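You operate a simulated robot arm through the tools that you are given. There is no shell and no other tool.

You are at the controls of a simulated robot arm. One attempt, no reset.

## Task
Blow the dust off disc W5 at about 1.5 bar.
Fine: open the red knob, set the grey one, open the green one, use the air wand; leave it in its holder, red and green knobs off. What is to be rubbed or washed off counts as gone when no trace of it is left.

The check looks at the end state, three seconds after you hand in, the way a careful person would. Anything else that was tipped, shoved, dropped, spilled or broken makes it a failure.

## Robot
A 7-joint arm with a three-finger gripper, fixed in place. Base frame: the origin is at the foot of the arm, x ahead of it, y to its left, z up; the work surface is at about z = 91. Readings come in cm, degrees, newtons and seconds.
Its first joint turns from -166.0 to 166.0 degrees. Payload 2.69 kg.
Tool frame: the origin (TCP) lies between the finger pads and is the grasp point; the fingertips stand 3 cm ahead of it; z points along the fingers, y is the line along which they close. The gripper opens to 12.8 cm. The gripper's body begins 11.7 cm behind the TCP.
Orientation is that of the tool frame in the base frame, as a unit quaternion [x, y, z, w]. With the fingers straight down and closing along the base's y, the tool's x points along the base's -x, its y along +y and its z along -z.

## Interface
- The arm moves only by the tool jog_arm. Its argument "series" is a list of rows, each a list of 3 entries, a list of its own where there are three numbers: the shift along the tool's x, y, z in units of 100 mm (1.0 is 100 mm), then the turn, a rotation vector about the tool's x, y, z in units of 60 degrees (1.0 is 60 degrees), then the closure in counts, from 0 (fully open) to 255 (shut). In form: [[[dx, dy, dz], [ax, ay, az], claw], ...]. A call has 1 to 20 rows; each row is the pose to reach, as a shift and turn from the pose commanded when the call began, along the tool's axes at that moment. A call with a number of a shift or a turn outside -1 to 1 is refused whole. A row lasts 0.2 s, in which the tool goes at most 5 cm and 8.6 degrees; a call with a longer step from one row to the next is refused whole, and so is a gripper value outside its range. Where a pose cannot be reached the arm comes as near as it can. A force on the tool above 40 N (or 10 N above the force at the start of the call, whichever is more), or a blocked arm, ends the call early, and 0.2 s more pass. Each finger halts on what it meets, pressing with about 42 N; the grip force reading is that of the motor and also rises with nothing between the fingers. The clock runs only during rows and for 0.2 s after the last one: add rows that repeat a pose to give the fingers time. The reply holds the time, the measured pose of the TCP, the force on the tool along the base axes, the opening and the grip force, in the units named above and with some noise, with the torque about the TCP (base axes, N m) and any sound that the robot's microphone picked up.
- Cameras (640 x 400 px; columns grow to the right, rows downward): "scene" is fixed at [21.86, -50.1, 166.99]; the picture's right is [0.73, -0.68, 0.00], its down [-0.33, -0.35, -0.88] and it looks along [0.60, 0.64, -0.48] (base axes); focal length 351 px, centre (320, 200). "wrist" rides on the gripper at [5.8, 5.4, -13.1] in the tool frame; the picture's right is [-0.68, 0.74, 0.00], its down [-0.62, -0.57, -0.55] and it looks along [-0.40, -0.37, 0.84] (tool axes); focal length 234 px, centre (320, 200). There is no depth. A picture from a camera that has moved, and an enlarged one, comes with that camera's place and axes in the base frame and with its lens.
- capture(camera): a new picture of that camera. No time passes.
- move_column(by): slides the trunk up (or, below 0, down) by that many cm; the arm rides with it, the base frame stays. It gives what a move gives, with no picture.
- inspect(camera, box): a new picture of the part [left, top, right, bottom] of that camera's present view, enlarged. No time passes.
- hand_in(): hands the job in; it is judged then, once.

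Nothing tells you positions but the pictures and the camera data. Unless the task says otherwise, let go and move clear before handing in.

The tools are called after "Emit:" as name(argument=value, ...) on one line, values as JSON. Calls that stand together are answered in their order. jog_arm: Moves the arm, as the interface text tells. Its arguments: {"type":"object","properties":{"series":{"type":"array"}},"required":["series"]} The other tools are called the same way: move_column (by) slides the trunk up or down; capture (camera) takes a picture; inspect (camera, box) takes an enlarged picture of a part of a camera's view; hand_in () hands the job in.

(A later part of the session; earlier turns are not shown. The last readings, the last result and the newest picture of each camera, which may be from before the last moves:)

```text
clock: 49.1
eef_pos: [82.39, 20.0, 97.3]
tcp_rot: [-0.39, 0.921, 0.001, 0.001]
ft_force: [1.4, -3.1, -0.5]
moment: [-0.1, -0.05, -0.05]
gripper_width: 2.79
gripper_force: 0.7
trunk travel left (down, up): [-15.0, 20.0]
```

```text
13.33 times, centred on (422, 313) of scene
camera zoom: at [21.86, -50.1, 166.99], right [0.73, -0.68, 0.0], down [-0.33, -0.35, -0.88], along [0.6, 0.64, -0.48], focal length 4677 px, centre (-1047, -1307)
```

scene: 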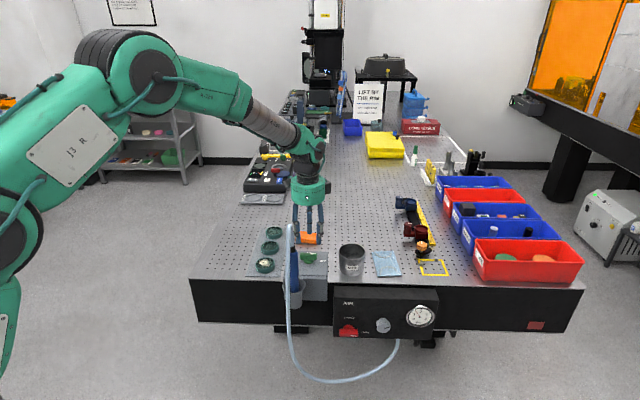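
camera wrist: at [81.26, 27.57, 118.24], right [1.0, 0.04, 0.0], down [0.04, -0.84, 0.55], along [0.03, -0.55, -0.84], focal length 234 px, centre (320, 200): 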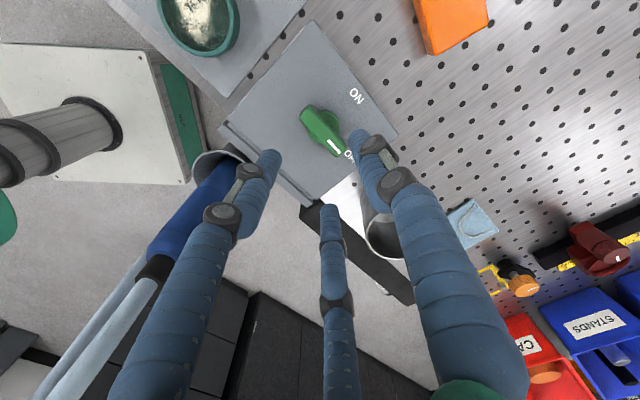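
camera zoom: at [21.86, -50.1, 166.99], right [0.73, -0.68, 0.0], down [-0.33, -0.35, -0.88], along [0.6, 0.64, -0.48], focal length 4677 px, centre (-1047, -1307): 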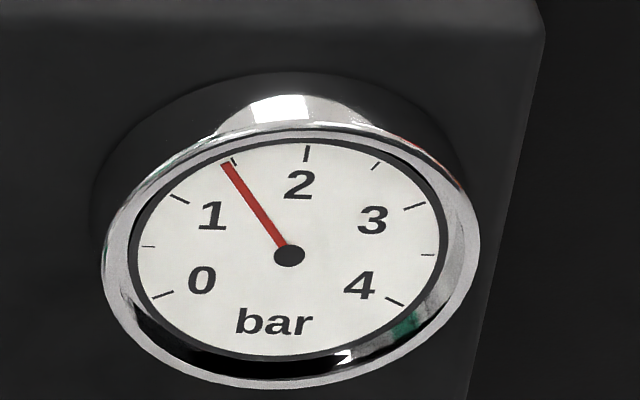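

Green is ON and the gauge holds about 1.45 bar. I release it and rise straight up.

Emit:
jog_arm(series=[[[0, 0, 0], [0, 0, 0], 170], [[0, 0, 0], [0, 0, 0], 145], [[0, 0, 0], [0, 0, 0], 140], [[0, 0, -0.2], [0, 0, 0], 140], [[0, 0, -0.5], [0, 0, 0], 140], [[0, 0, -0.8], [0, 0, 0], 140], [[0, 0, -1.0], [0, 0, 0], 140]])

Emit:
jog_arm(series=[[[0, 0, -0.3], [0, 0, 0], 140], [[0, 0, -0.65], [0, 0, 0], 140], [[0, 0, -1.0], [0, 0, 0], 140]])

Emit:
jog_arm(series=[[[0, 0, -0.3], [0, 0, 0], 140], [[0, 0, -0.65], [0, 0, 0], 140], [[0, 0, -1.0], [0, 0, 0], 140]])

Emit:
capture(camera="scene")

Emit:
capture(camera="wrist")

```text
clock: 50.7
eef_pos: [82.34, 20.3, 107.13]
tcp_rot: [-0.39, 0.921, 0.0, 0.001]
ft_force: [-1.1, -0.3, -0.2]
moment: [0.0, -0.03, 0.0]
gripper_width: 5.78
gripper_force: 0.0
trunk travel left (down, up): [-15.0, 20.0]
```

```text
clock: 51.5
eef_pos: [82.34, 20.08, 117.41]
tcp_rot: [-0.39, 0.921, 0.0, 0.0]
ft_force: [0.5, 0.9, -0.2]
moment: [-0.01, -0.03, -0.03]
gripper_width: 5.79
gripper_force: 0.1
trunk travel left (down, up): [-15.0, 20.0]
```

```text
clock: 52.3
eef_pos: [82.4, 20.16, 127.45]
tcp_rot: [-0.391, 0.921, 0.0, 0.0]
ft_force: [0.2, 0.6, 0.6]
moment: [-0.04, -0.03, 0.01]
gripper_width: 5.78
gripper_force: 0.1
trunk travel left (down, up): [-15.0, 20.0]
```

```text
taken
```

scene: 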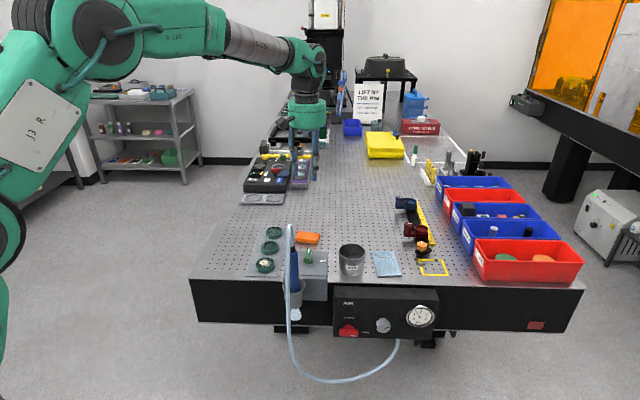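

```text
taken
camera wrist: at [74.31, 19.72, 140.47], right [-0.06, 1.0, 0.0], down [0.83, 0.05, 0.55], along [0.55, 0.03, -0.84], focal length 234 px, centre (320, 200)
```

wrist: 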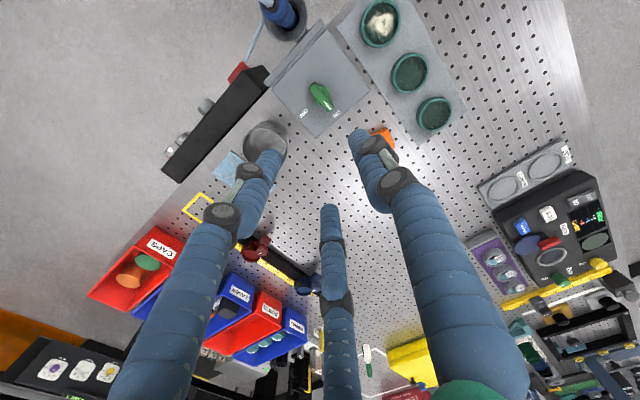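

Green points to ON. I notice something pale below the wand cup – let me look closer.

Emit:
inspect(camera="scene", box=[270, 215, 340, 335])

Emit:
inspect(camera="scene", box=[275, 285, 320, 330])

Emit:
inspect(camera="wrist", box=[220, 0, 480, 140])

```text
3.33 times, centred on (305, 275) of scene
camera zoom: at [21.86, -50.1, 166.99], right [0.73, -0.68, 0.0], down [-0.33, -0.35, -0.88], along [0.6, 0.64, -0.48], focal length 1169 px, centre (370, -50)
```

zoom: 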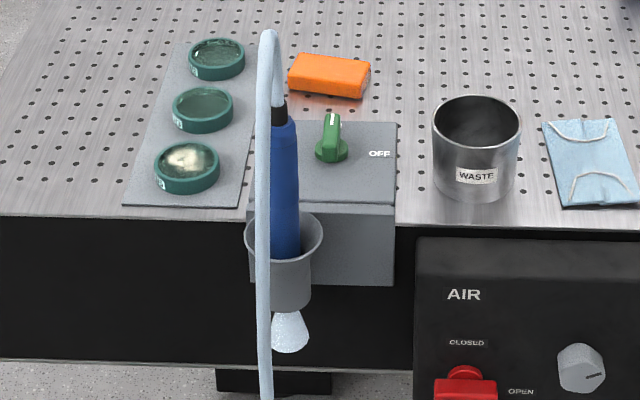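

```text
8.89 times, centred on (298, 308) of scene
camera zoom: at [21.86, -50.1, 166.99], right [0.73, -0.68, 0.0], down [-0.33, -0.35, -0.88], along [0.6, 0.64, -0.48], focal length 3118 px, centre (520, -756)
```

zoom: 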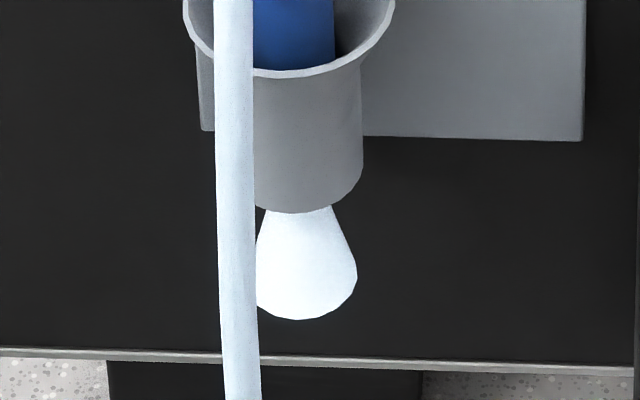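

```text
2.46 times, centred on (350, 70) of wrist
camera zoom: at [74.31, 19.72, 140.47], right [-0.06, 1.0, 0.0], down [0.83, 0.05, 0.55], along [0.55, 0.03, -0.84], focal length 576 px, centre (246, 520)
```

zoom: 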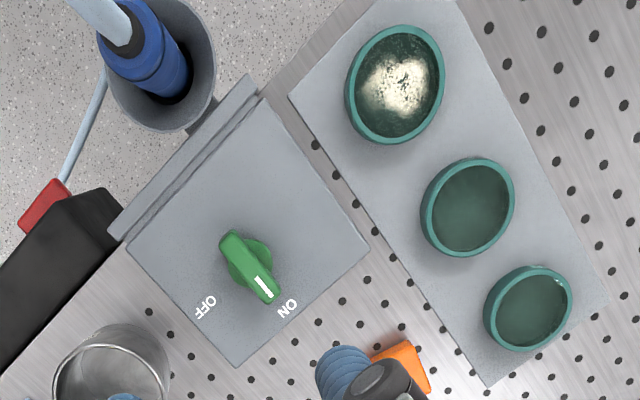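

The jet is visible as a white cone under the open-bottomed cup, so air is flowing. Now I'll move left over the disc plate at height and try turning the wrist so I can reach the wand from its left side, away from the hose.

Emit:
jog_arm(series=[[[0, 0.14, 0], [0, 0, -0.14], 140], [[0, 0.28, 0], [0, 0, -0.28], 140], [[0, 0.42, 0], [0, 0, -0.42], 140], [[0, 0.56, 0], [0, 0, -0.56], 140], [[0, 0.7, 0], [0, 0, -0.7], 140], [[0, 0.84, 0], [0, 0, -0.84], 140], [[0, 1.0, 0], [0, 0, -0.98], 140]])

```text
clock: 53.9
eef_pos: [75.19, 27.22, 127.18]
tcp_rot: [0.792, -0.611, 0.0, -0.001]
ft_force: [0.4, 0.4, 0.3]
moment: [-0.01, -0.02, -0.01]
gripper_width: 5.8
gripper_force: 0.0
trunk travel left (down, up): [-15.0, 20.0]
```

The wrist follows. I continue the turn and shift toward the front-left of the table.

Emit:
jog_arm(series=[[[-0.06, 0.2, 0], [0, 0, -0.13], 140], [[-0.13, 0.42, 0], [0, 0, -0.26], 140], [[-0.2, 0.65, 0], [0, 0, -0.39], 140], [[-0.28, 0.93, 0], [0, 0, -0.505], 140]])

Emit:
capture(camera="scene")

Emit:
capture(camera="wrist")

```text
clock: 54.9
eef_pos: [65.17, 27.26, 127.2]
tcp_rot: [0.924, -0.382, 0.001, -0.001]
ft_force: [-0.2, 0.3, -1.1]
moment: [0.0, 0.02, -0.01]
gripper_width: 5.79
gripper_force: 0.0
trunk travel left (down, up): [-15.0, 20.0]
```

```text
taken
```

scene: 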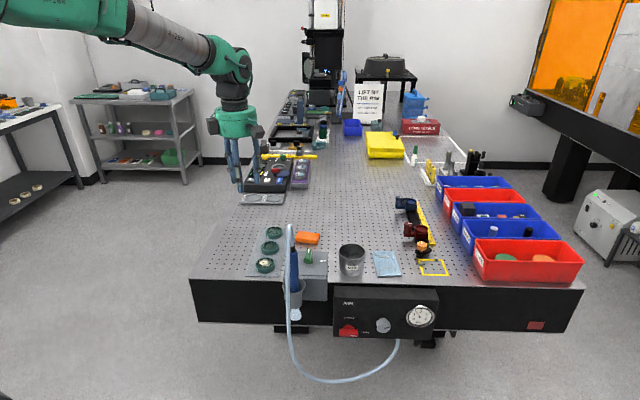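

```text
taken
camera wrist: at [65.5, 19.27, 140.27], right [-1.0, -0.04, 0.0], down [-0.04, 0.83, 0.55], along [-0.02, 0.55, -0.84], focal length 234 px, centre (320, 200)
```

wrist: 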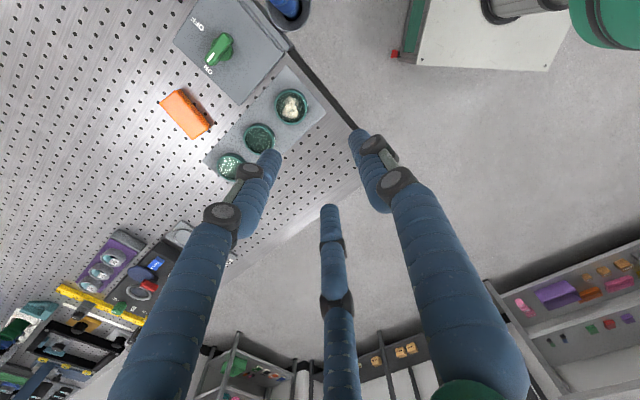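

Orientation is as planned (y toward the front, x to the right). Now I tilt the tool to horizontal so it points right along the table's front edge, left of the wand.

Emit:
jog_arm(series=[[[-0.13, 0.1, 0.05], [0, 0.125, 0], 140], [[-0.26, 0.2, 0.1], [0, 0.25, 0], 140], [[-0.4, 0.3, 0.2], [0, 0.375, 0], 140], [[-0.53, 0.4, 0.3], [0, 0.5, 0], 140], [[-0.66, 0.5, 0.4], [0, 0.625, 0], 140], [[-0.8, 0.59, 0.5], [0, 0.75, 0], 140]])

Emit:
capture(camera="scene")

Emit:
capture(camera="wrist")

```text
clock: 56.3
eef_pos: [55.44, 29.0, 122.3]
tcp_rot: [0.853, -0.354, 0.355, 0.145]
ft_force: [0.2, 0.3, 0.0]
moment: [-0.02, 0.02, 0.03]
gripper_width: 5.78
gripper_force: 0.0
trunk travel left (down, up): [-15.0, 20.0]
```

```text
taken
```

scene: 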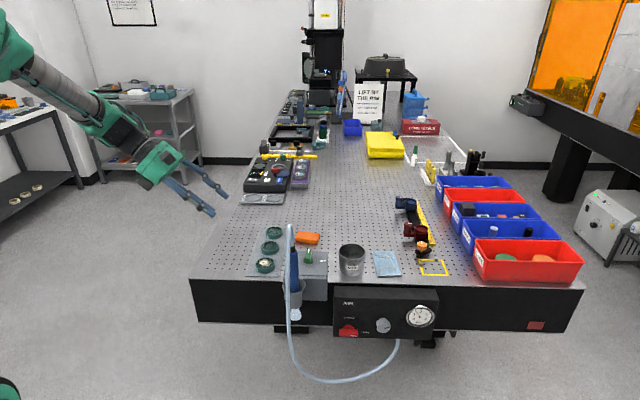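

```text
taken
camera wrist: at [47.96, 28.71, 135.71], right [-0.86, -0.18, -0.48], down [-0.18, 0.98, -0.05], along [0.48, 0.05, -0.88], focal length 234 px, centre (320, 200)
```

wrist: 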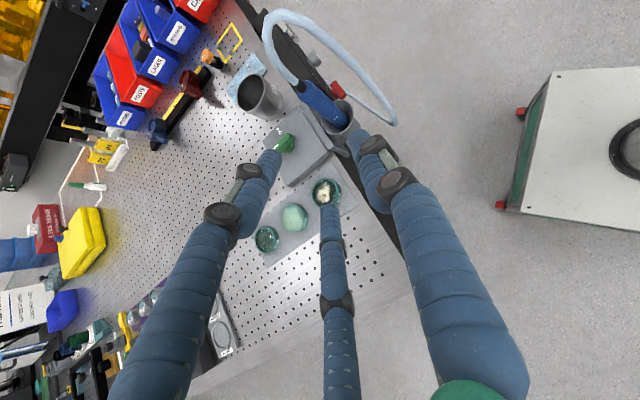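

Excellent view of wand, hose and discs from here. Zooming in to measure the wand.

Emit:
inspect(camera="wrist", box=[240, 0, 420, 150])

Emit:
inspect(camera="scene", box=[270, 220, 320, 290])

```text
2.67 times, centred on (330, 75) of wrist
camera zoom: at [47.96, 28.71, 135.71], right [-0.86, -0.18, -0.48], down [-0.18, 0.98, -0.05], along [0.48, 0.05, -0.88], focal length 624 px, centre (293, 533)
```

zoom: 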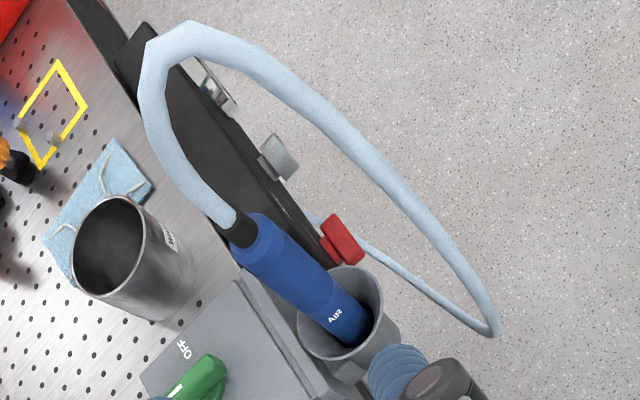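

```text
5.71 times, centred on (295, 255) of scene
camera zoom: at [21.86, -50.1, 166.99], right [0.73, -0.68, 0.0], down [-0.33, -0.35, -0.88], along [0.6, 0.64, -0.48], focal length 2004 px, centre (463, -114)
```

zoom: 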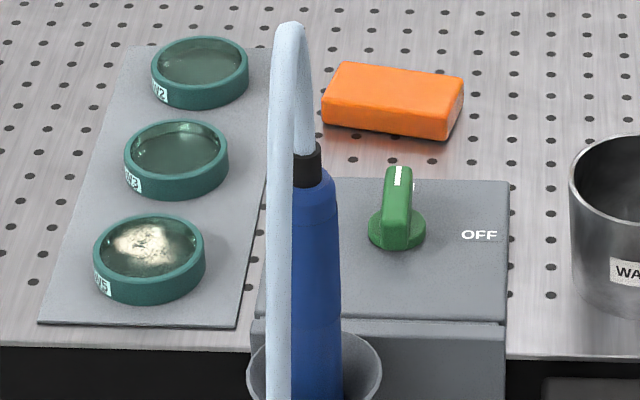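

The wand axis is at about (a 40.1, b 59.8), with its straight body between z 94 and 104, and the hose hangs about 8 cm in front of it. I'll level the tool to the left of the wand, then lower to grasp height.

Emit:
jog_arm(series=[[[-0.08, -0.01, 0.15], [0, 0.125, 0], 120], [[-0.16, -0.03, 0.3], [0, 0.25, 0], 110], [[-0.25, -0.04, 0.45], [0, 0.375, 0], 105], [[-0.33, -0.05, 0.6], [0, 0.5, 0], 105], [[-0.41, -0.07, 0.75], [0, 0.625, 0], 105], [[-0.495, -0.08, 0.919], [0, 0.75, 0], 105]])

Emit:
capture(camera="scene")

Emit:
capture(camera="wrist")

```text
clock: 57.7
eef_pos: [58.04, 27.3, 112.4]
tcp_rot: [0.653, -0.271, 0.654, 0.269]
ft_force: [-0.3, 0.7, 0.5]
moment: [0.03, 0.03, 0.01]
gripper_width: 7.54
gripper_force: 0.0
trunk travel left (down, up): [-15.0, 20.0]
```

```text
taken
```

scene: 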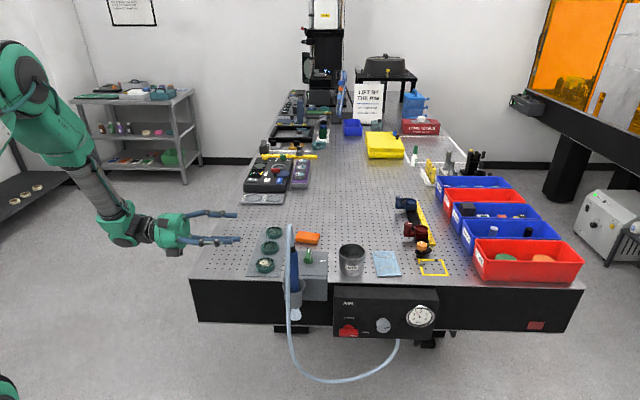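

```text
taken
camera wrist: at [45.07, 32.73, 118.11], right [-0.52, -0.52, -0.68], down [0.01, 0.79, -0.61], along [0.86, -0.33, -0.4], focal length 234 px, centre (320, 200)
```

wrist: 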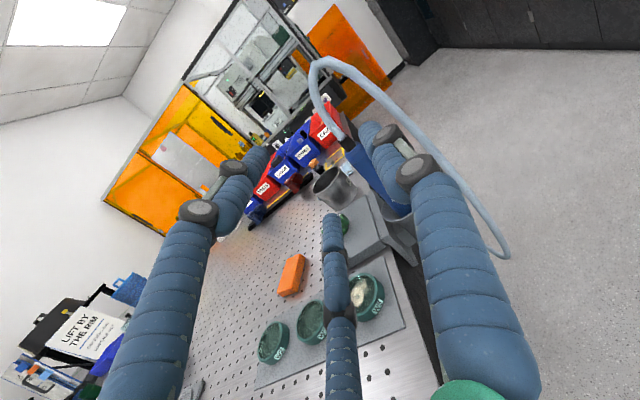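

Level and well placed. Lowering to grasp height and advancing part-way for a final check.

Emit:
jog_arm(series=[[[-0.3, 0, 0.1], [0, 0, 0], 105], [[-0.65, 0, 0.2], [0, 0, 0], 105], [[-1.0, 0, 0.4], [0, 0, 0], 105]])

Emit:
jog_arm(series=[[[-0.12, -0.01, 0.2], [0, 0, 0], 105], [[-0.22, -0.02, 0.45], [0, 0, 0], 105]])

Emit:
capture(camera="wrist")

Emit:
inspect(camera="scene", box=[220, 215, 340, 315])

```text
clock: 58.5
eef_pos: [60.98, 24.46, 102.38]
tcp_rot: [0.652, -0.272, 0.654, 0.27]
ft_force: [-0.1, 0.7, -0.2]
moment: [0.04, 0.0, 0.03]
gripper_width: 7.5
gripper_force: 0.1
trunk travel left (down, up): [-15.0, 20.0]
```

```text
clock: 59.1
eef_pos: [64.52, 21.5, 100.0]
tcp_rot: [0.653, -0.27, 0.654, 0.269]
ft_force: [0.0, -0.2, 1.1]
moment: [-0.01, 0.02, 0.02]
gripper_width: 7.55
gripper_force: 0.1
trunk travel left (down, up): [-15.0, 20.0]
```

```text
taken
camera wrist: at [51.32, 26.86, 105.88], right [-0.52, -0.52, -0.68], down [0.01, 0.79, -0.61], along [0.85, -0.33, -0.4], focal length 234 px, centre (320, 200)
```

wrist: 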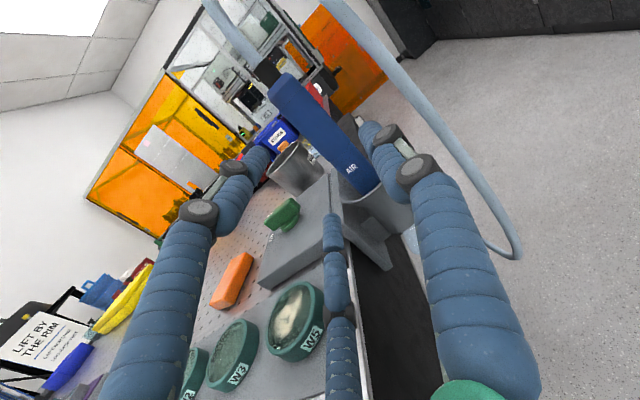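

```text
4.00 times, centred on (280, 265) of scene
camera zoom: at [21.86, -50.1, 166.99], right [0.73, -0.68, 0.0], down [-0.33, -0.35, -0.88], along [0.6, 0.64, -0.48], focal length 1403 px, centre (480, -60)
```

zoom: 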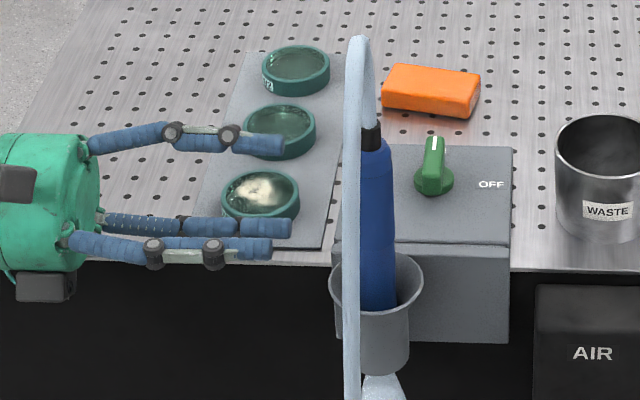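

Emit:
inspect(camera="wrist", box=[240, 60, 400, 210])

```text
2.67 times, centred on (320, 135) of wrist
camera zoom: at [51.32, 26.86, 105.88], right [-0.52, -0.52, -0.68], down [0.01, 0.79, -0.61], along [0.85, -0.33, -0.4], focal length 624 px, centre (320, 373)
```

zoom: 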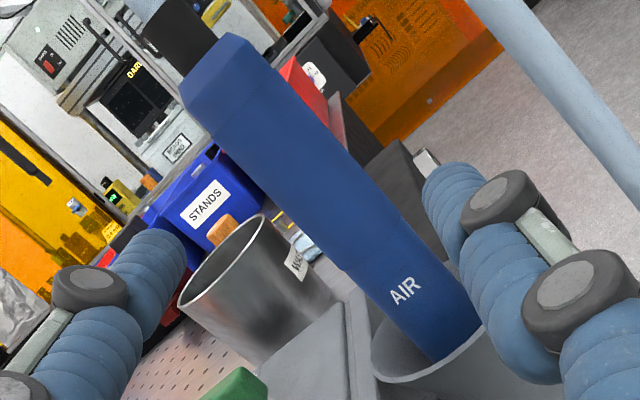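

The wand is exactly where predicted (radius about 1.6 cm). I advance along the edge so the fingers pass on either side of it.

Emit:
jog_arm(series=[[[0, 0.02, 0.2], [0, 0, 0], 105], [[0, 0.02, 0.45], [0, 0, 0], 105], [[0, 0.02, 0.65], [0, 0, 0], 105], [[0, 0.02, 0.82], [0, 0, 0], 105], [[0, 0.02, 0.95], [0, 0, 0], 105]])

Emit:
capture(camera="wrist")

Emit:
inspect(camera="scene", box=[240, 215, 340, 315])

```text
clock: 60.3
eef_pos: [70.86, 14.76, 100.2]
tcp_rot: [0.653, -0.271, 0.654, 0.269]
ft_force: [-0.2, -0.3, -0.2]
moment: [-0.02, -0.02, 0.03]
gripper_width: 7.52
gripper_force: 0.0
trunk travel left (down, up): [-15.0, 20.0]
```

```text
taken
camera wrist: at [57.86, 20.16, 106.0], right [-0.52, -0.52, -0.68], down [0.01, 0.79, -0.62], along [0.85, -0.33, -0.4], focal length 234 px, centre (320, 200)
```

wrist: 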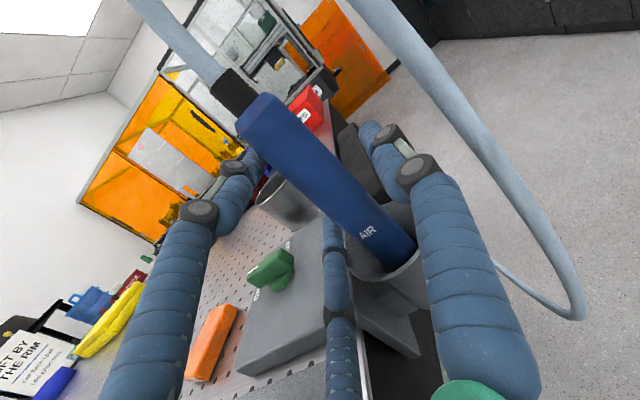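

```text
4.00 times, centred on (290, 265) of scene
camera zoom: at [21.86, -50.1, 166.99], right [0.73, -0.68, 0.0], down [-0.33, -0.35, -0.88], along [0.6, 0.64, -0.48], focal length 1403 px, centre (440, -60)
```

zoom: 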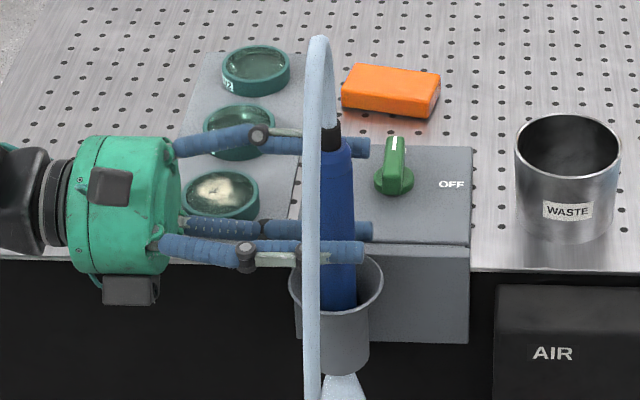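

The wand now stands between the fingers without contact. Closing on it.

Emit:
jog_arm(series=[[[0, 0, 0], [0, 0, 0], 130], [[0, 0, 0], [0, 0, 0], 145], [[0, 0, 0], [0, 0, 0], 160], [[0, 0, 0], [0, 0, 0], 170], [[0, 0, 0], [0, 0, 0], 175], [[0, 0, 0], [0, 0, 0], 175]])

Emit:
capture(camera="wrist")

Emit:
inspect(camera="scene", box=[240, 215, 340, 315])

```text
clock: 61.7
eef_pos: [71.01, 14.72, 100.3]
tcp_rot: [0.653, -0.271, 0.654, 0.27]
ft_force: [-0.7, 0.0, -0.3]
moment: [-0.06, 0.03, 0.01]
gripper_width: 4.21
gripper_force: 41.9
trunk travel left (down, up): [-15.0, 20.0]
```

```text
taken
camera wrist: at [57.84, 20.18, 106.0], right [-0.52, -0.52, -0.68], down [0.01, 0.79, -0.62], along [0.85, -0.33, -0.4], focal length 234 px, centre (320, 200)
```

wrist: 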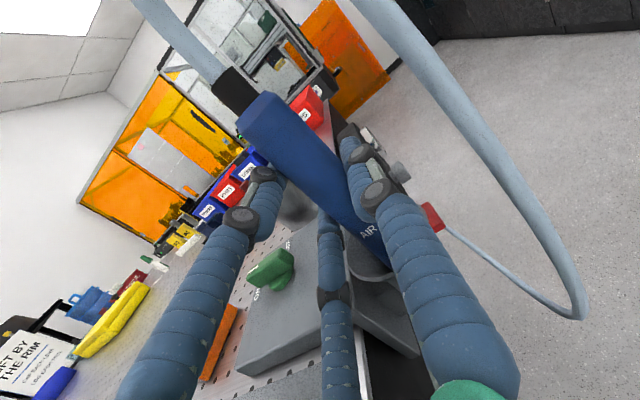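

```text
4.00 times, centred on (290, 265) of scene
camera zoom: at [21.86, -50.1, 166.99], right [0.73, -0.68, 0.0], down [-0.33, -0.35, -0.88], along [0.6, 0.64, -0.48], focal length 1403 px, centre (440, -60)
```

zoom: 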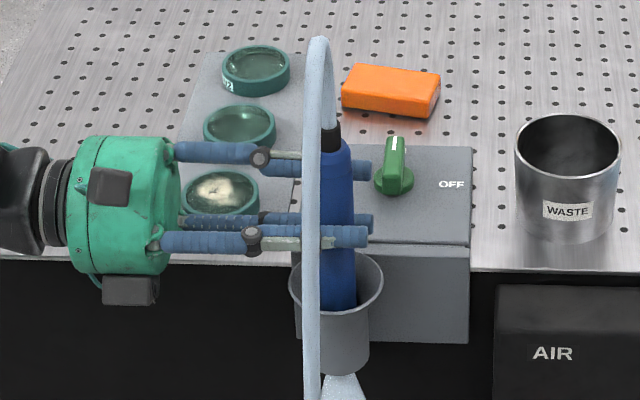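

Firm, balanced grip (42 N, no side load). Lifting straight up out of the cup.

Emit:
jog_arm(series=[[[0.1, 0, 0], [0, 0, 0], 180], [[0.25, 0, 0], [0, 0, 0], 180], [[0.45, 0, 0], [0, 0, 0], 180], [[0.65, 0, 0], [0, 0, 0], 180], [[0.85, 0, 0], [0, 0, 0], 180], [[1.0, 0, 0], [0, 0, 0], 180]])

Emit:
inspect(camera="scene", box=[240, 195, 340, 315])

Emit:
capture(camera="wrist")

```text
clock: 63.1
eef_pos: [71.07, 14.77, 110.14]
tcp_rot: [0.653, -0.272, 0.653, 0.27]
ft_force: [0.0, -0.2, -2.2]
moment: [0.02, -0.03, 0.03]
gripper_width: 4.19
gripper_force: 42.3
trunk travel left (down, up): [-15.0, 20.0]
```

```text
3.33 times, centred on (290, 255) of scene
camera zoom: at [21.86, -50.1, 166.99], right [0.73, -0.68, 0.0], down [-0.33, -0.35, -0.88], along [0.6, 0.64, -0.48], focal length 1169 px, centre (420, 17)
```

zoom: 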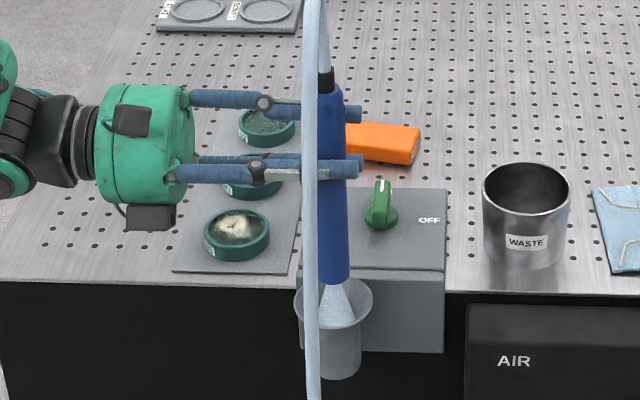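

```text
taken
camera wrist: at [57.95, 20.13, 115.94], right [-0.52, -0.52, -0.68], down [0.01, 0.79, -0.61], along [0.85, -0.33, -0.4], focal length 234 px, centre (320, 200)
```

wrist: 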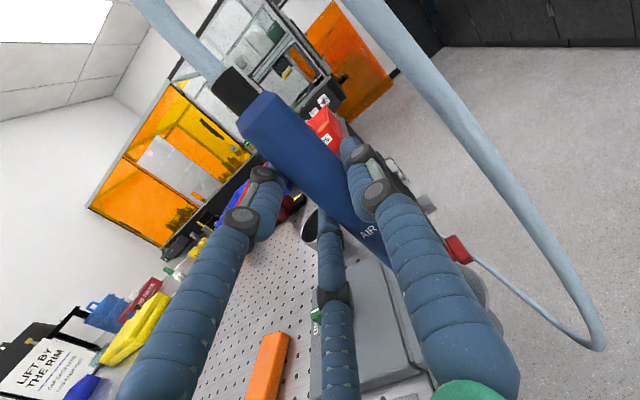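

The wand is up 10 cm, with the nozzle tip about 16 cm below the grip and the air cone about 6 cm long. I'll raise it a bit more, then carry it diagonally to above W5 (a ≈ 29.1, b ≈ 70.8).

Emit:
jog_arm(series=[[[0.2, 0, 0], [0, 0, 0], 180], [[0.4, 0, 0], [0, 0, 0], 180], [[0.6, 0, 0], [0, 0, 0], 180], [[0.75, 0, 0], [0, 0, 0], 180]])

Emit:
jog_arm(series=[[[0, -0.2, -0.2], [0, 0, 0], 180], [[0, -0.4, -0.4], [0, 0, 0], 180], [[0, -0.6, -0.6], [0, 0, 0], 180], [[0, -0.75, -0.8], [0, 0, 0], 180], [[0, -0.9, -0.95], [0, 0, 0], 180]])

Emit:
capture(camera="scene")

Emit:
inspect(camera="scene", box=[220, 190, 340, 290])

Emit:
capture(camera="wrist")

```text
clock: 64.1
eef_pos: [70.98, 14.53, 117.56]
tcp_rot: [0.653, -0.271, 0.653, 0.271]
ft_force: [-0.1, -0.5, -1.3]
moment: [-0.01, -0.03, -0.01]
gripper_width: 4.22
gripper_force: 42.1
trunk travel left (down, up): [-15.0, 20.0]
```

```text
clock: 65.3
eef_pos: [70.49, 27.68, 117.56]
tcp_rot: [0.653, -0.271, 0.653, 0.27]
ft_force: [0.2, -0.7, -1.9]
moment: [0.02, -0.02, 0.01]
gripper_width: 4.22
gripper_force: 41.7
trunk travel left (down, up): [-15.0, 20.0]
```

```text
taken
```

scene: 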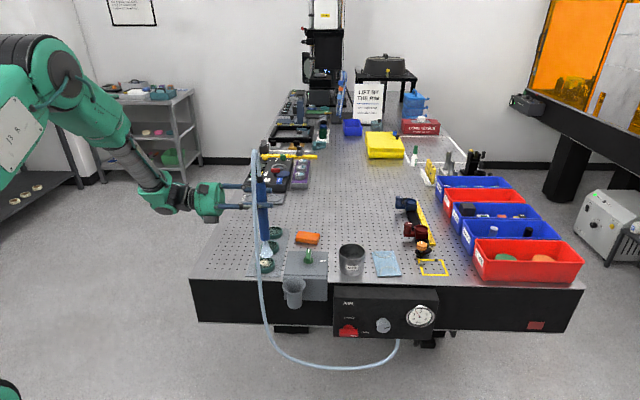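

```text
4.00 times, centred on (280, 240) of scene
camera zoom: at [21.86, -50.1, 166.99], right [0.73, -0.68, 0.0], down [-0.33, -0.35, -0.88], along [0.6, 0.64, -0.48], focal length 1403 px, centre (480, 40)
```

zoom: 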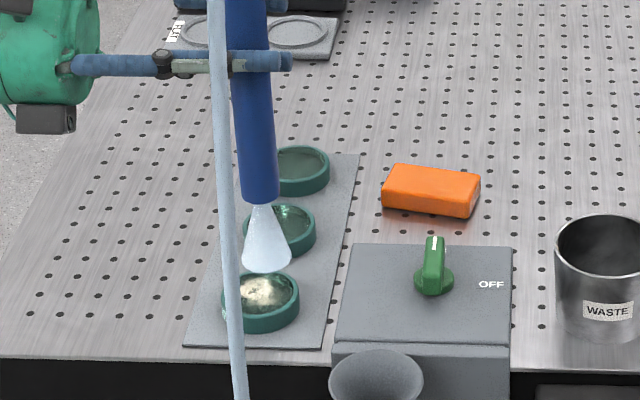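

```text
taken
camera wrist: at [57.45, 33.18, 123.4], right [-0.52, -0.52, -0.68], down [0.01, 0.79, -0.62], along [0.85, -0.33, -0.4], focal length 234 px, centre (320, 200)
```

wrist: 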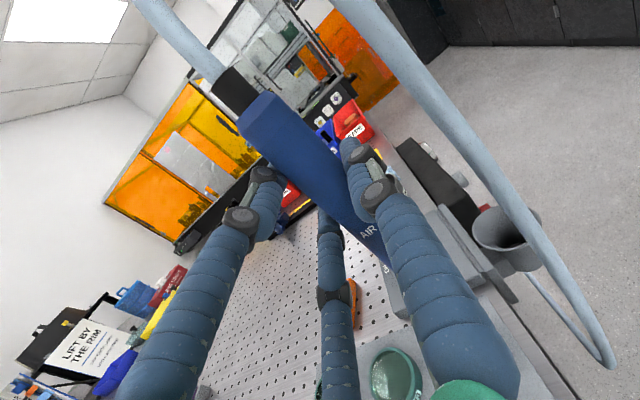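

The wand is just short of W5, with the jet still above the table. I'll move the last bit to the disc's centre and lower the nozzle to about 4–5 cm above it.

Emit:
jog_arm(series=[[[0, -0.1, -0.07], [0, 0, 0], 180], [[-0.1, -0.2, -0.14], [0, 0, 0], 180], [[-0.25, -0.2, -0.14], [0, 0, 0], 180], [[-0.4, -0.2, -0.14], [0, 0, 0], 180], [[-0.4, -0.2, -0.14], [0, 0, 0], 180], [[-0.4, -0.2, -0.14], [0, 0, 0], 180]])

Emit:
inspect(camera="scene", box=[220, 200, 340, 300])

Emit:
inspect(camera="scene", box=[245, 245, 290, 280])

```text
clock: 66.7
eef_pos: [70.86, 30.28, 113.74]
tcp_rot: [0.653, -0.271, 0.654, 0.27]
ft_force: [-0.2, -0.6, -0.3]
moment: [-0.02, -0.02, 0.04]
gripper_width: 4.2
gripper_force: 42.5
trunk travel left (down, up): [-15.0, 20.0]
```

```text
4.00 times, centred on (280, 250) of scene
camera zoom: at [21.86, -50.1, 166.99], right [0.73, -0.68, 0.0], down [-0.33, -0.35, -0.88], along [0.6, 0.64, -0.48], focal length 1403 px, centre (480, 0)
```

zoom: 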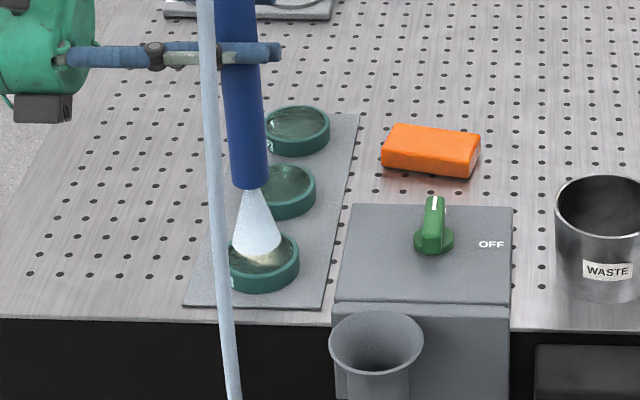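

```text
11.43 times, centred on (268, 262) of scene
camera zoom: at [21.86, -50.1, 166.99], right [0.73, -0.68, 0.0], down [-0.33, -0.35, -0.88], along [0.6, 0.64, -0.48], focal length 4009 px, centre (920, -514)
```

zoom: 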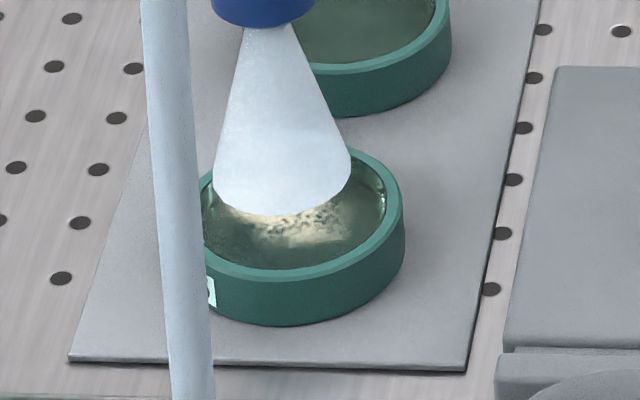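

The cone reaches the disc; it's about half a centimetre left of centre. I'll sweep it slowly over the disc and then look.

Emit:
jog_arm(series=[[[0, 0, 0.05], [0, 0, 0], 180], [[0, 0, 0.05], [0, 0, 0], 180], [[0, -0.08, 0.05], [0, 0, 0], 180], [[0, -0.12, 0.05], [0, 0, 0], 180], [[0, -0.08, 0.13], [0, 0, 0], 180], [[0, 0, 0.17], [0, 0, 0], 180], [[0, 0.0, 0.17], [0, 0, 0], 180], [[0, 0.08, 0.13], [0, 0, 0], 180], [[0, 0.12, 0.05], [0, 0, 0], 180], [[0, 0.12, 0.05], [0, 0, 0], 180], [[0, 0.08, -0.03], [0, 0, 0], 180], [[0, 0, -0.07], [0, 0, 0], 180], [[0, 0, -0.07], [0, 0, 0], 180], [[0, -0.08, -0.03], [0, 0, 0], 180], [[0, -0.1, 0.02], [0, 0, 0], 180], [[0, 0, 0.05], [0, 0, 0], 180], [[0, 0, 0.05], [0, 0, 0], 180]])

Emit:
inspect(camera="scene", box=[245, 245, 290, 280])

Emit:
capture(camera="wrist")

```text
clock: 70.3
eef_pos: [71.34, 29.98, 113.42]
tcp_rot: [0.653, -0.27, 0.654, 0.27]
ft_force: [-0.4, 0.6, -1.7]
moment: [0.01, 0.0, -0.02]
gripper_width: 4.22
gripper_force: 42.0
trunk travel left (down, up): [-15.0, 20.0]
```

```text
11.43 times, centred on (268, 262) of scene
camera zoom: at [21.86, -50.1, 166.99], right [0.73, -0.68, 0.0], down [-0.33, -0.35, -0.88], along [0.6, 0.64, -0.48], focal length 4009 px, centre (920, -514)
```

zoom: 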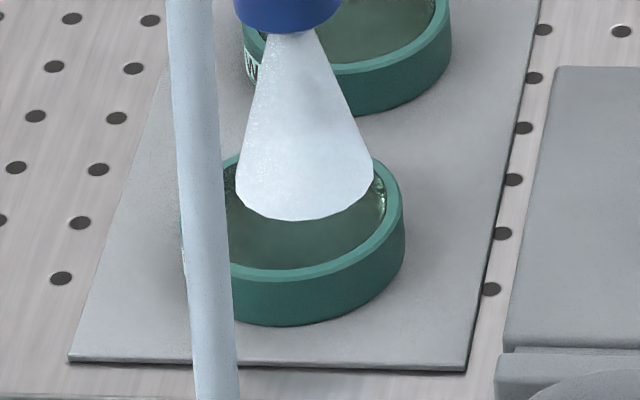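

```text
taken
camera wrist: at [58.36, 35.26, 119.25], right [-0.52, -0.52, -0.68], down [0.01, 0.79, -0.62], along [0.85, -0.33, -0.4], focal length 234 px, centre (320, 200)
```

wrist: 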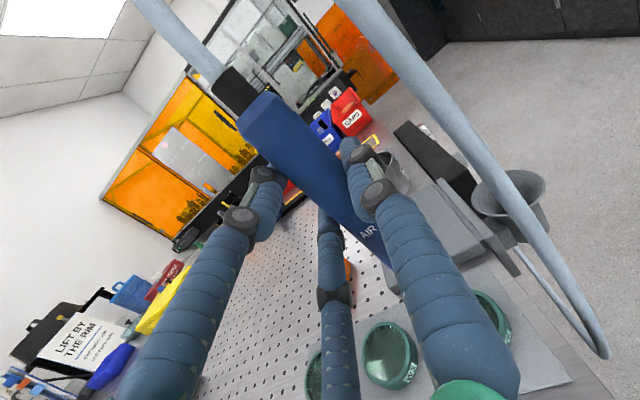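

The visible front half of the disc looks clean. I'll raise and move the wand aside to see the whole disc.

Emit:
jog_arm(series=[[[0.2, 0, 0], [0, 0, 0], 180], [[0.4, 0, -0.1], [0, 0, 0], 180], [[0.6, 0, -0.3], [0, 0, 0], 180], [[0.6, 0, -0.5], [0, 0, 0], 180], [[0.6, 0, -0.7], [0, 0, 0], 180]])

Emit:
inspect(camera="scene", box=[245, 245, 290, 280])

Emit:
inspect(camera="scene", box=[220, 200, 340, 300])

```text
clock: 71.5
eef_pos: [66.28, 34.62, 119.45]
tcp_rot: [0.653, -0.272, 0.654, 0.27]
ft_force: [-0.6, 0.1, -0.8]
moment: [0.01, 0.01, 0.02]
gripper_width: 4.24
gripper_force: 42.2
trunk travel left (down, up): [-15.0, 20.0]
```

```text
11.43 times, centred on (268, 262) of scene
camera zoom: at [21.86, -50.1, 166.99], right [0.73, -0.68, 0.0], down [-0.33, -0.35, -0.88], along [0.6, 0.64, -0.48], focal length 4009 px, centre (920, -514)
```

zoom: 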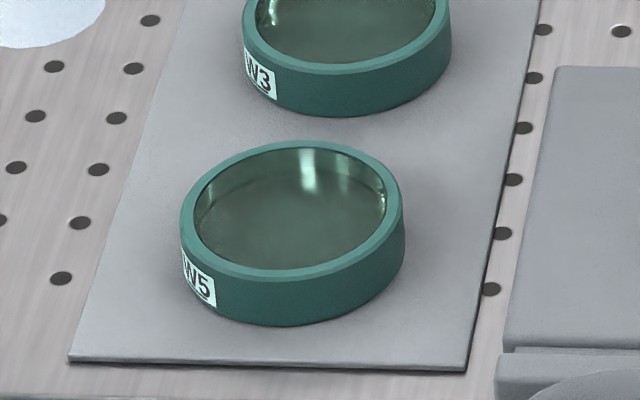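

```text
4.00 times, centred on (280, 250) of scene
camera zoom: at [21.86, -50.1, 166.99], right [0.73, -0.68, 0.0], down [-0.33, -0.35, -0.88], along [0.6, 0.64, -0.48], focal length 1403 px, centre (480, 0)
```

zoom: 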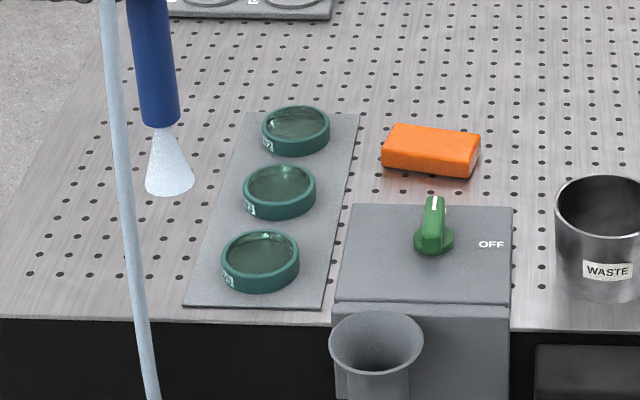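

W5 looks clean. A tighter zoom to make sure no trace is left, compared with its neighbours.

Emit:
inspect(camera="scene", box=[254, 254, 276, 272])

Emit:
inspect(camera="scene", box=[258, 238, 282, 256])

Emit:
capture(camera="wrist")

```text
16.00 times, centred on (265, 263) of scene
camera zoom: at [21.86, -50.1, 166.99], right [0.73, -0.68, 0.0], down [-0.33, -0.35, -0.88], along [0.6, 0.64, -0.48], focal length 5613 px, centre (1200, -808)
```

zoom: 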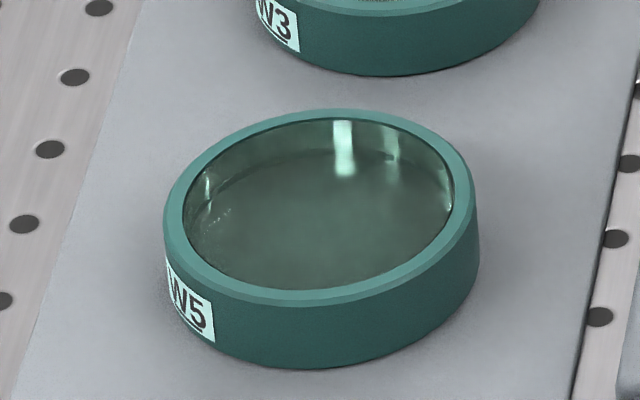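

```text
16.00 times, centred on (270, 247) of scene
camera zoom: at [21.86, -50.1, 166.99], right [0.73, -0.68, 0.0], down [-0.33, -0.35, -0.88], along [0.6, 0.64, -0.48], focal length 5613 px, centre (1120, -552)
```

zoom: 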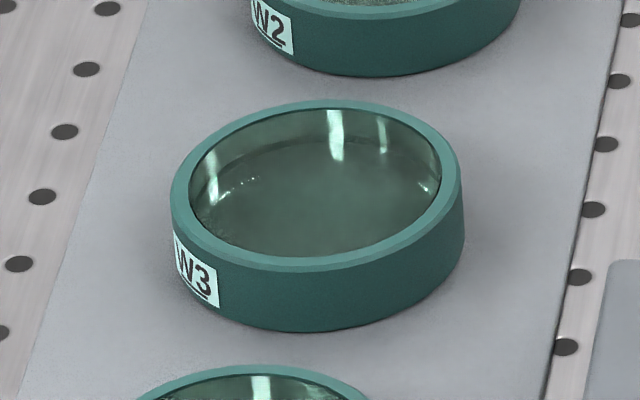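

```text
taken
camera wrist: at [53.13, 40.13, 125.28], right [-0.52, -0.52, -0.68], down [0.01, 0.79, -0.62], along [0.85, -0.33, -0.4], focal length 234 px, centre (320, 200)
```

wrist: 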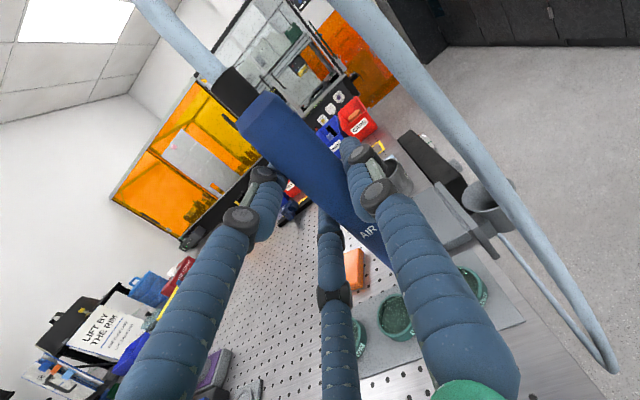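

W5 is clean. Quick check that no dust landed on W3 or W2.

Emit:
inspect(camera="scene", box=[262, 224, 286, 242])

Emit:
inspect(camera="wrist", box=[340, 250, 500, 350])

```text
16.00 times, centred on (274, 233) of scene
camera zoom: at [21.86, -50.1, 166.99], right [0.73, -0.68, 0.0], down [-0.33, -0.35, -0.88], along [0.6, 0.64, -0.48], focal length 5613 px, centre (1056, -328)
```

zoom: 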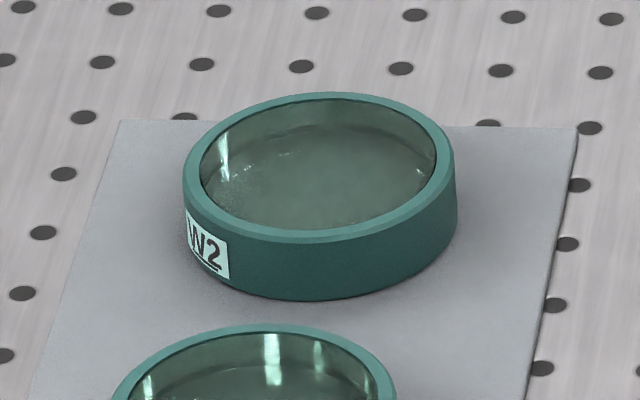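

```text
4.00 times, centred on (420, 300) of wrist
camera zoom: at [53.13, 40.13, 125.28], right [-0.52, -0.52, -0.68], down [0.01, 0.79, -0.62], along [0.85, -0.33, -0.4], focal length 937 px, centre (-80, -200)
```

zoom: 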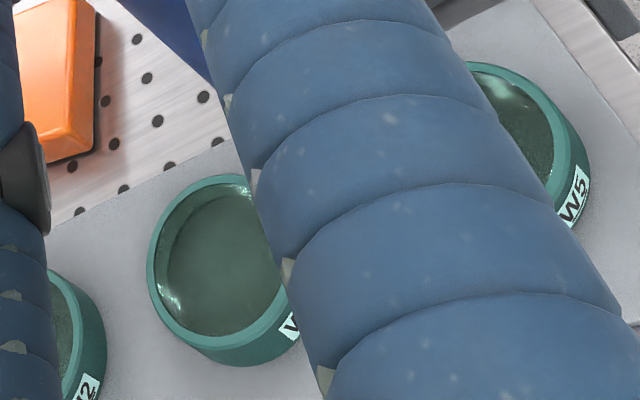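

All discs are clean and in place. Now I'll carry the wand back over its cup at the same height.

Emit:
jog_arm(series=[[[0, 0.11, 0.18], [0, 0, 0], 180], [[0, 0.22, 0.36], [0, 0, 0], 180], [[0, 0.33, 0.54], [0, 0, 0], 180], [[0, 0.44, 0.72], [0, 0, 0], 180], [[0, 0.55, 0.9], [0, 0, 0], 180]])

Emit:
jog_arm(series=[[[0, 0.11, 0.18], [0, 0, 0], 180], [[0, 0.22, 0.36], [0, 0, 0], 180], [[0, 0.33, 0.54], [0, 0, 0], 180], [[0, 0.44, 0.7], [0, 0, 0], 180], [[0, 0.525, 0.84], [0, 0, 0], 180], [[0, 0.525, 0.84], [0, 0, 0], 180]])

Emit:
inspect(camera="scene", box=[240, 195, 340, 315])

Emit:
capture(camera="wrist")

```text
clock: 72.7
eef_pos: [68.91, 24.3, 119.64]
tcp_rot: [0.653, -0.271, 0.653, 0.271]
ft_force: [-0.7, 0.9, -1.4]
moment: [0.01, -0.02, 0.0]
gripper_width: 4.21
gripper_force: 42.0
trunk travel left (down, up): [-15.0, 20.0]
```

```text
clock: 74.1
eef_pos: [71.14, 14.7, 119.47]
tcp_rot: [0.653, -0.271, 0.653, 0.271]
ft_force: [-0.2, 0.6, -1.7]
moment: [0.04, 0.01, -0.01]
gripper_width: 4.22
gripper_force: 42.0
trunk travel left (down, up): [-15.0, 20.0]
```

```text
3.33 times, centred on (290, 255) of scene
camera zoom: at [21.86, -50.1, 166.99], right [0.73, -0.68, 0.0], down [-0.33, -0.35, -0.88], along [0.6, 0.64, -0.48], focal length 1169 px, centre (420, 17)
```

zoom: 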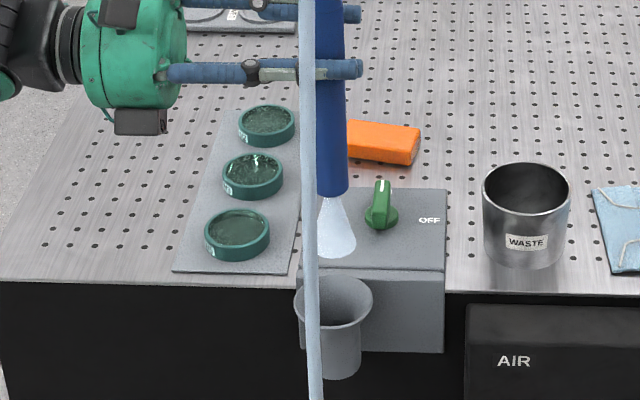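

```text
taken
camera wrist: at [58.17, 20.13, 125.39], right [-0.52, -0.52, -0.68], down [0.01, 0.79, -0.61], along [0.85, -0.33, -0.4], focal length 234 px, centre (320, 200)
```

wrist: 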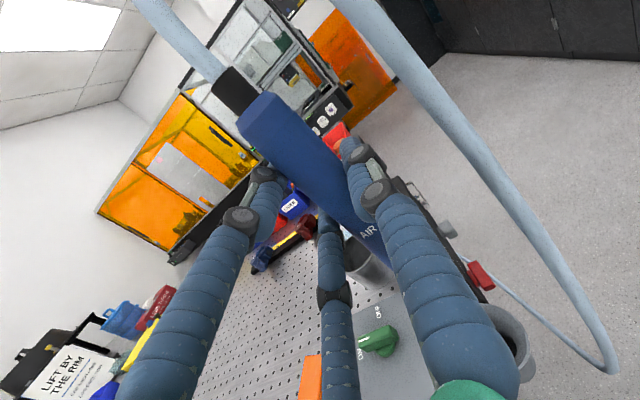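

The wand hangs directly above the cup, same place as when lifted out. Lowering it in, slowly.

Emit:
jog_arm(series=[[[-0.2, 0, 0], [0, 0, 0], 180], [[-0.4, 0, 0], [0, 0, 0], 180], [[-0.6, 0, 0], [0, 0, 0], 180], [[-0.75, 0, 0], [0, 0, 0], 180], [[-0.85, 0, 0], [0, 0, 0], 180], [[-0.85, 0, 0], [0, 0, 0], 180]])

Emit:
inspect(camera="scene", box=[240, 195, 340, 315])

```text
clock: 75.5
eef_pos: [70.97, 14.75, 111.25]
tcp_rot: [0.653, -0.272, 0.654, 0.27]
ft_force: [0.7, -0.4, -0.8]
moment: [-0.01, -0.01, -0.01]
gripper_width: 4.21
gripper_force: 41.7
trunk travel left (down, up): [-15.0, 20.0]
```

```text
3.33 times, centred on (290, 255) of scene
camera zoom: at [21.86, -50.1, 166.99], right [0.73, -0.68, 0.0], down [-0.33, -0.35, -0.88], along [0.6, 0.64, -0.48], focal length 1169 px, centre (420, 17)
```

zoom: 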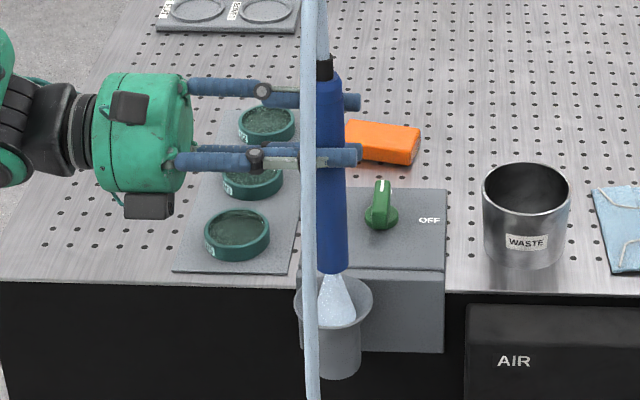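

Aligned with the cup mouth. Continuing down.

Emit:
jog_arm(series=[[[-0.15, 0, 0], [0, 0, 0], 180], [[-0.3, 0, 0], [0, 0, 0], 180], [[-0.45, 0, 0], [0, 0, 0], 180], [[-0.6, 0, 0], [0, 0, 0], 180], [[-0.75, 0, 0], [0, 0, 0], 180], [[-0.87, 0, 0], [0, 0, 0], 180], [[-0.97, 0, 0], [0, 0, 0], 180]])

Emit:
inspect(camera="scene", box=[240, 215, 340, 335])

```text
clock: 77.1
eef_pos: [71.15, 14.89, 101.39]
tcp_rot: [0.653, -0.271, 0.654, 0.27]
ft_force: [0.0, 0.3, -0.6]
moment: [0.0, -0.01, -0.02]
gripper_width: 4.22
gripper_force: 42.0
trunk travel left (down, up): [-15.0, 20.0]
```

```text
3.33 times, centred on (290, 275) of scene
camera zoom: at [21.86, -50.1, 166.99], right [0.73, -0.68, 0.0], down [-0.33, -0.35, -0.88], along [0.6, 0.64, -0.48], focal length 1169 px, centre (420, -50)
```

zoom: 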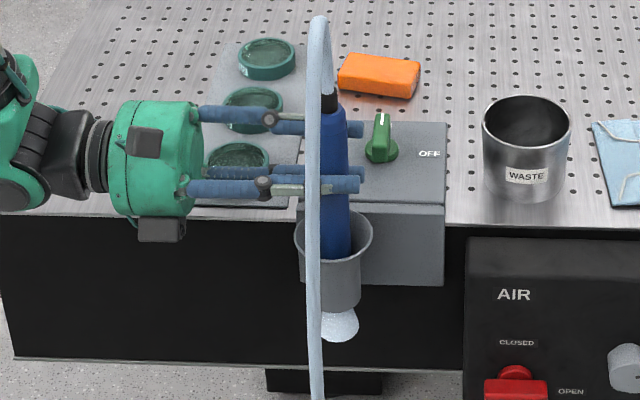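

Almost seated – about 1 cm to go. Easing down the rest while watching the force.

Emit:
jog_arm(series=[[[-0.03, 0, 0], [0, 0, 0], 180], [[-0.06, 0, 0], [0, 0, 0], 180], [[-0.09, 0, 0], [0, 0, 0], 180], [[-0.11, 0, 0], [0, 0, 0], 180], [[-0.12, 0, 0], [0, 0, 0], 180], [[-0.12, 0, 0], [0, 0, 0], 180]])

```text
clock: 78.5
eef_pos: [71.16, 14.87, 100.27]
tcp_rot: [0.653, -0.272, 0.653, 0.271]
ft_force: [-0.1, 0.5, -1.7]
moment: [0.02, -0.01, 0.0]
gripper_width: 4.24
gripper_force: 41.6
trunk travel left (down, up): [-15.0, 20.0]
```

Still carrying its weight; lowering a couple of millimetres more.

Emit:
jog_arm(series=[[[-0.01, 0, 0], [0, 0, 0], 180], [[-0.02, 0, 0], [0, 0, 0], 180], [[-0.025, 0, 0], [0, 0, 0], 180]])

```text
clock: 79.3
eef_pos: [71.21, 15.03, 100.2]
tcp_rot: [0.653, -0.271, 0.654, 0.27]
ft_force: [-5.5, 1.0, 18.1]
moment: [0.05, 0.78, -0.02]
gripper_width: 4.21
gripper_force: 41.9
trunk travel left (down, up): [-15.0, 20.0]
```

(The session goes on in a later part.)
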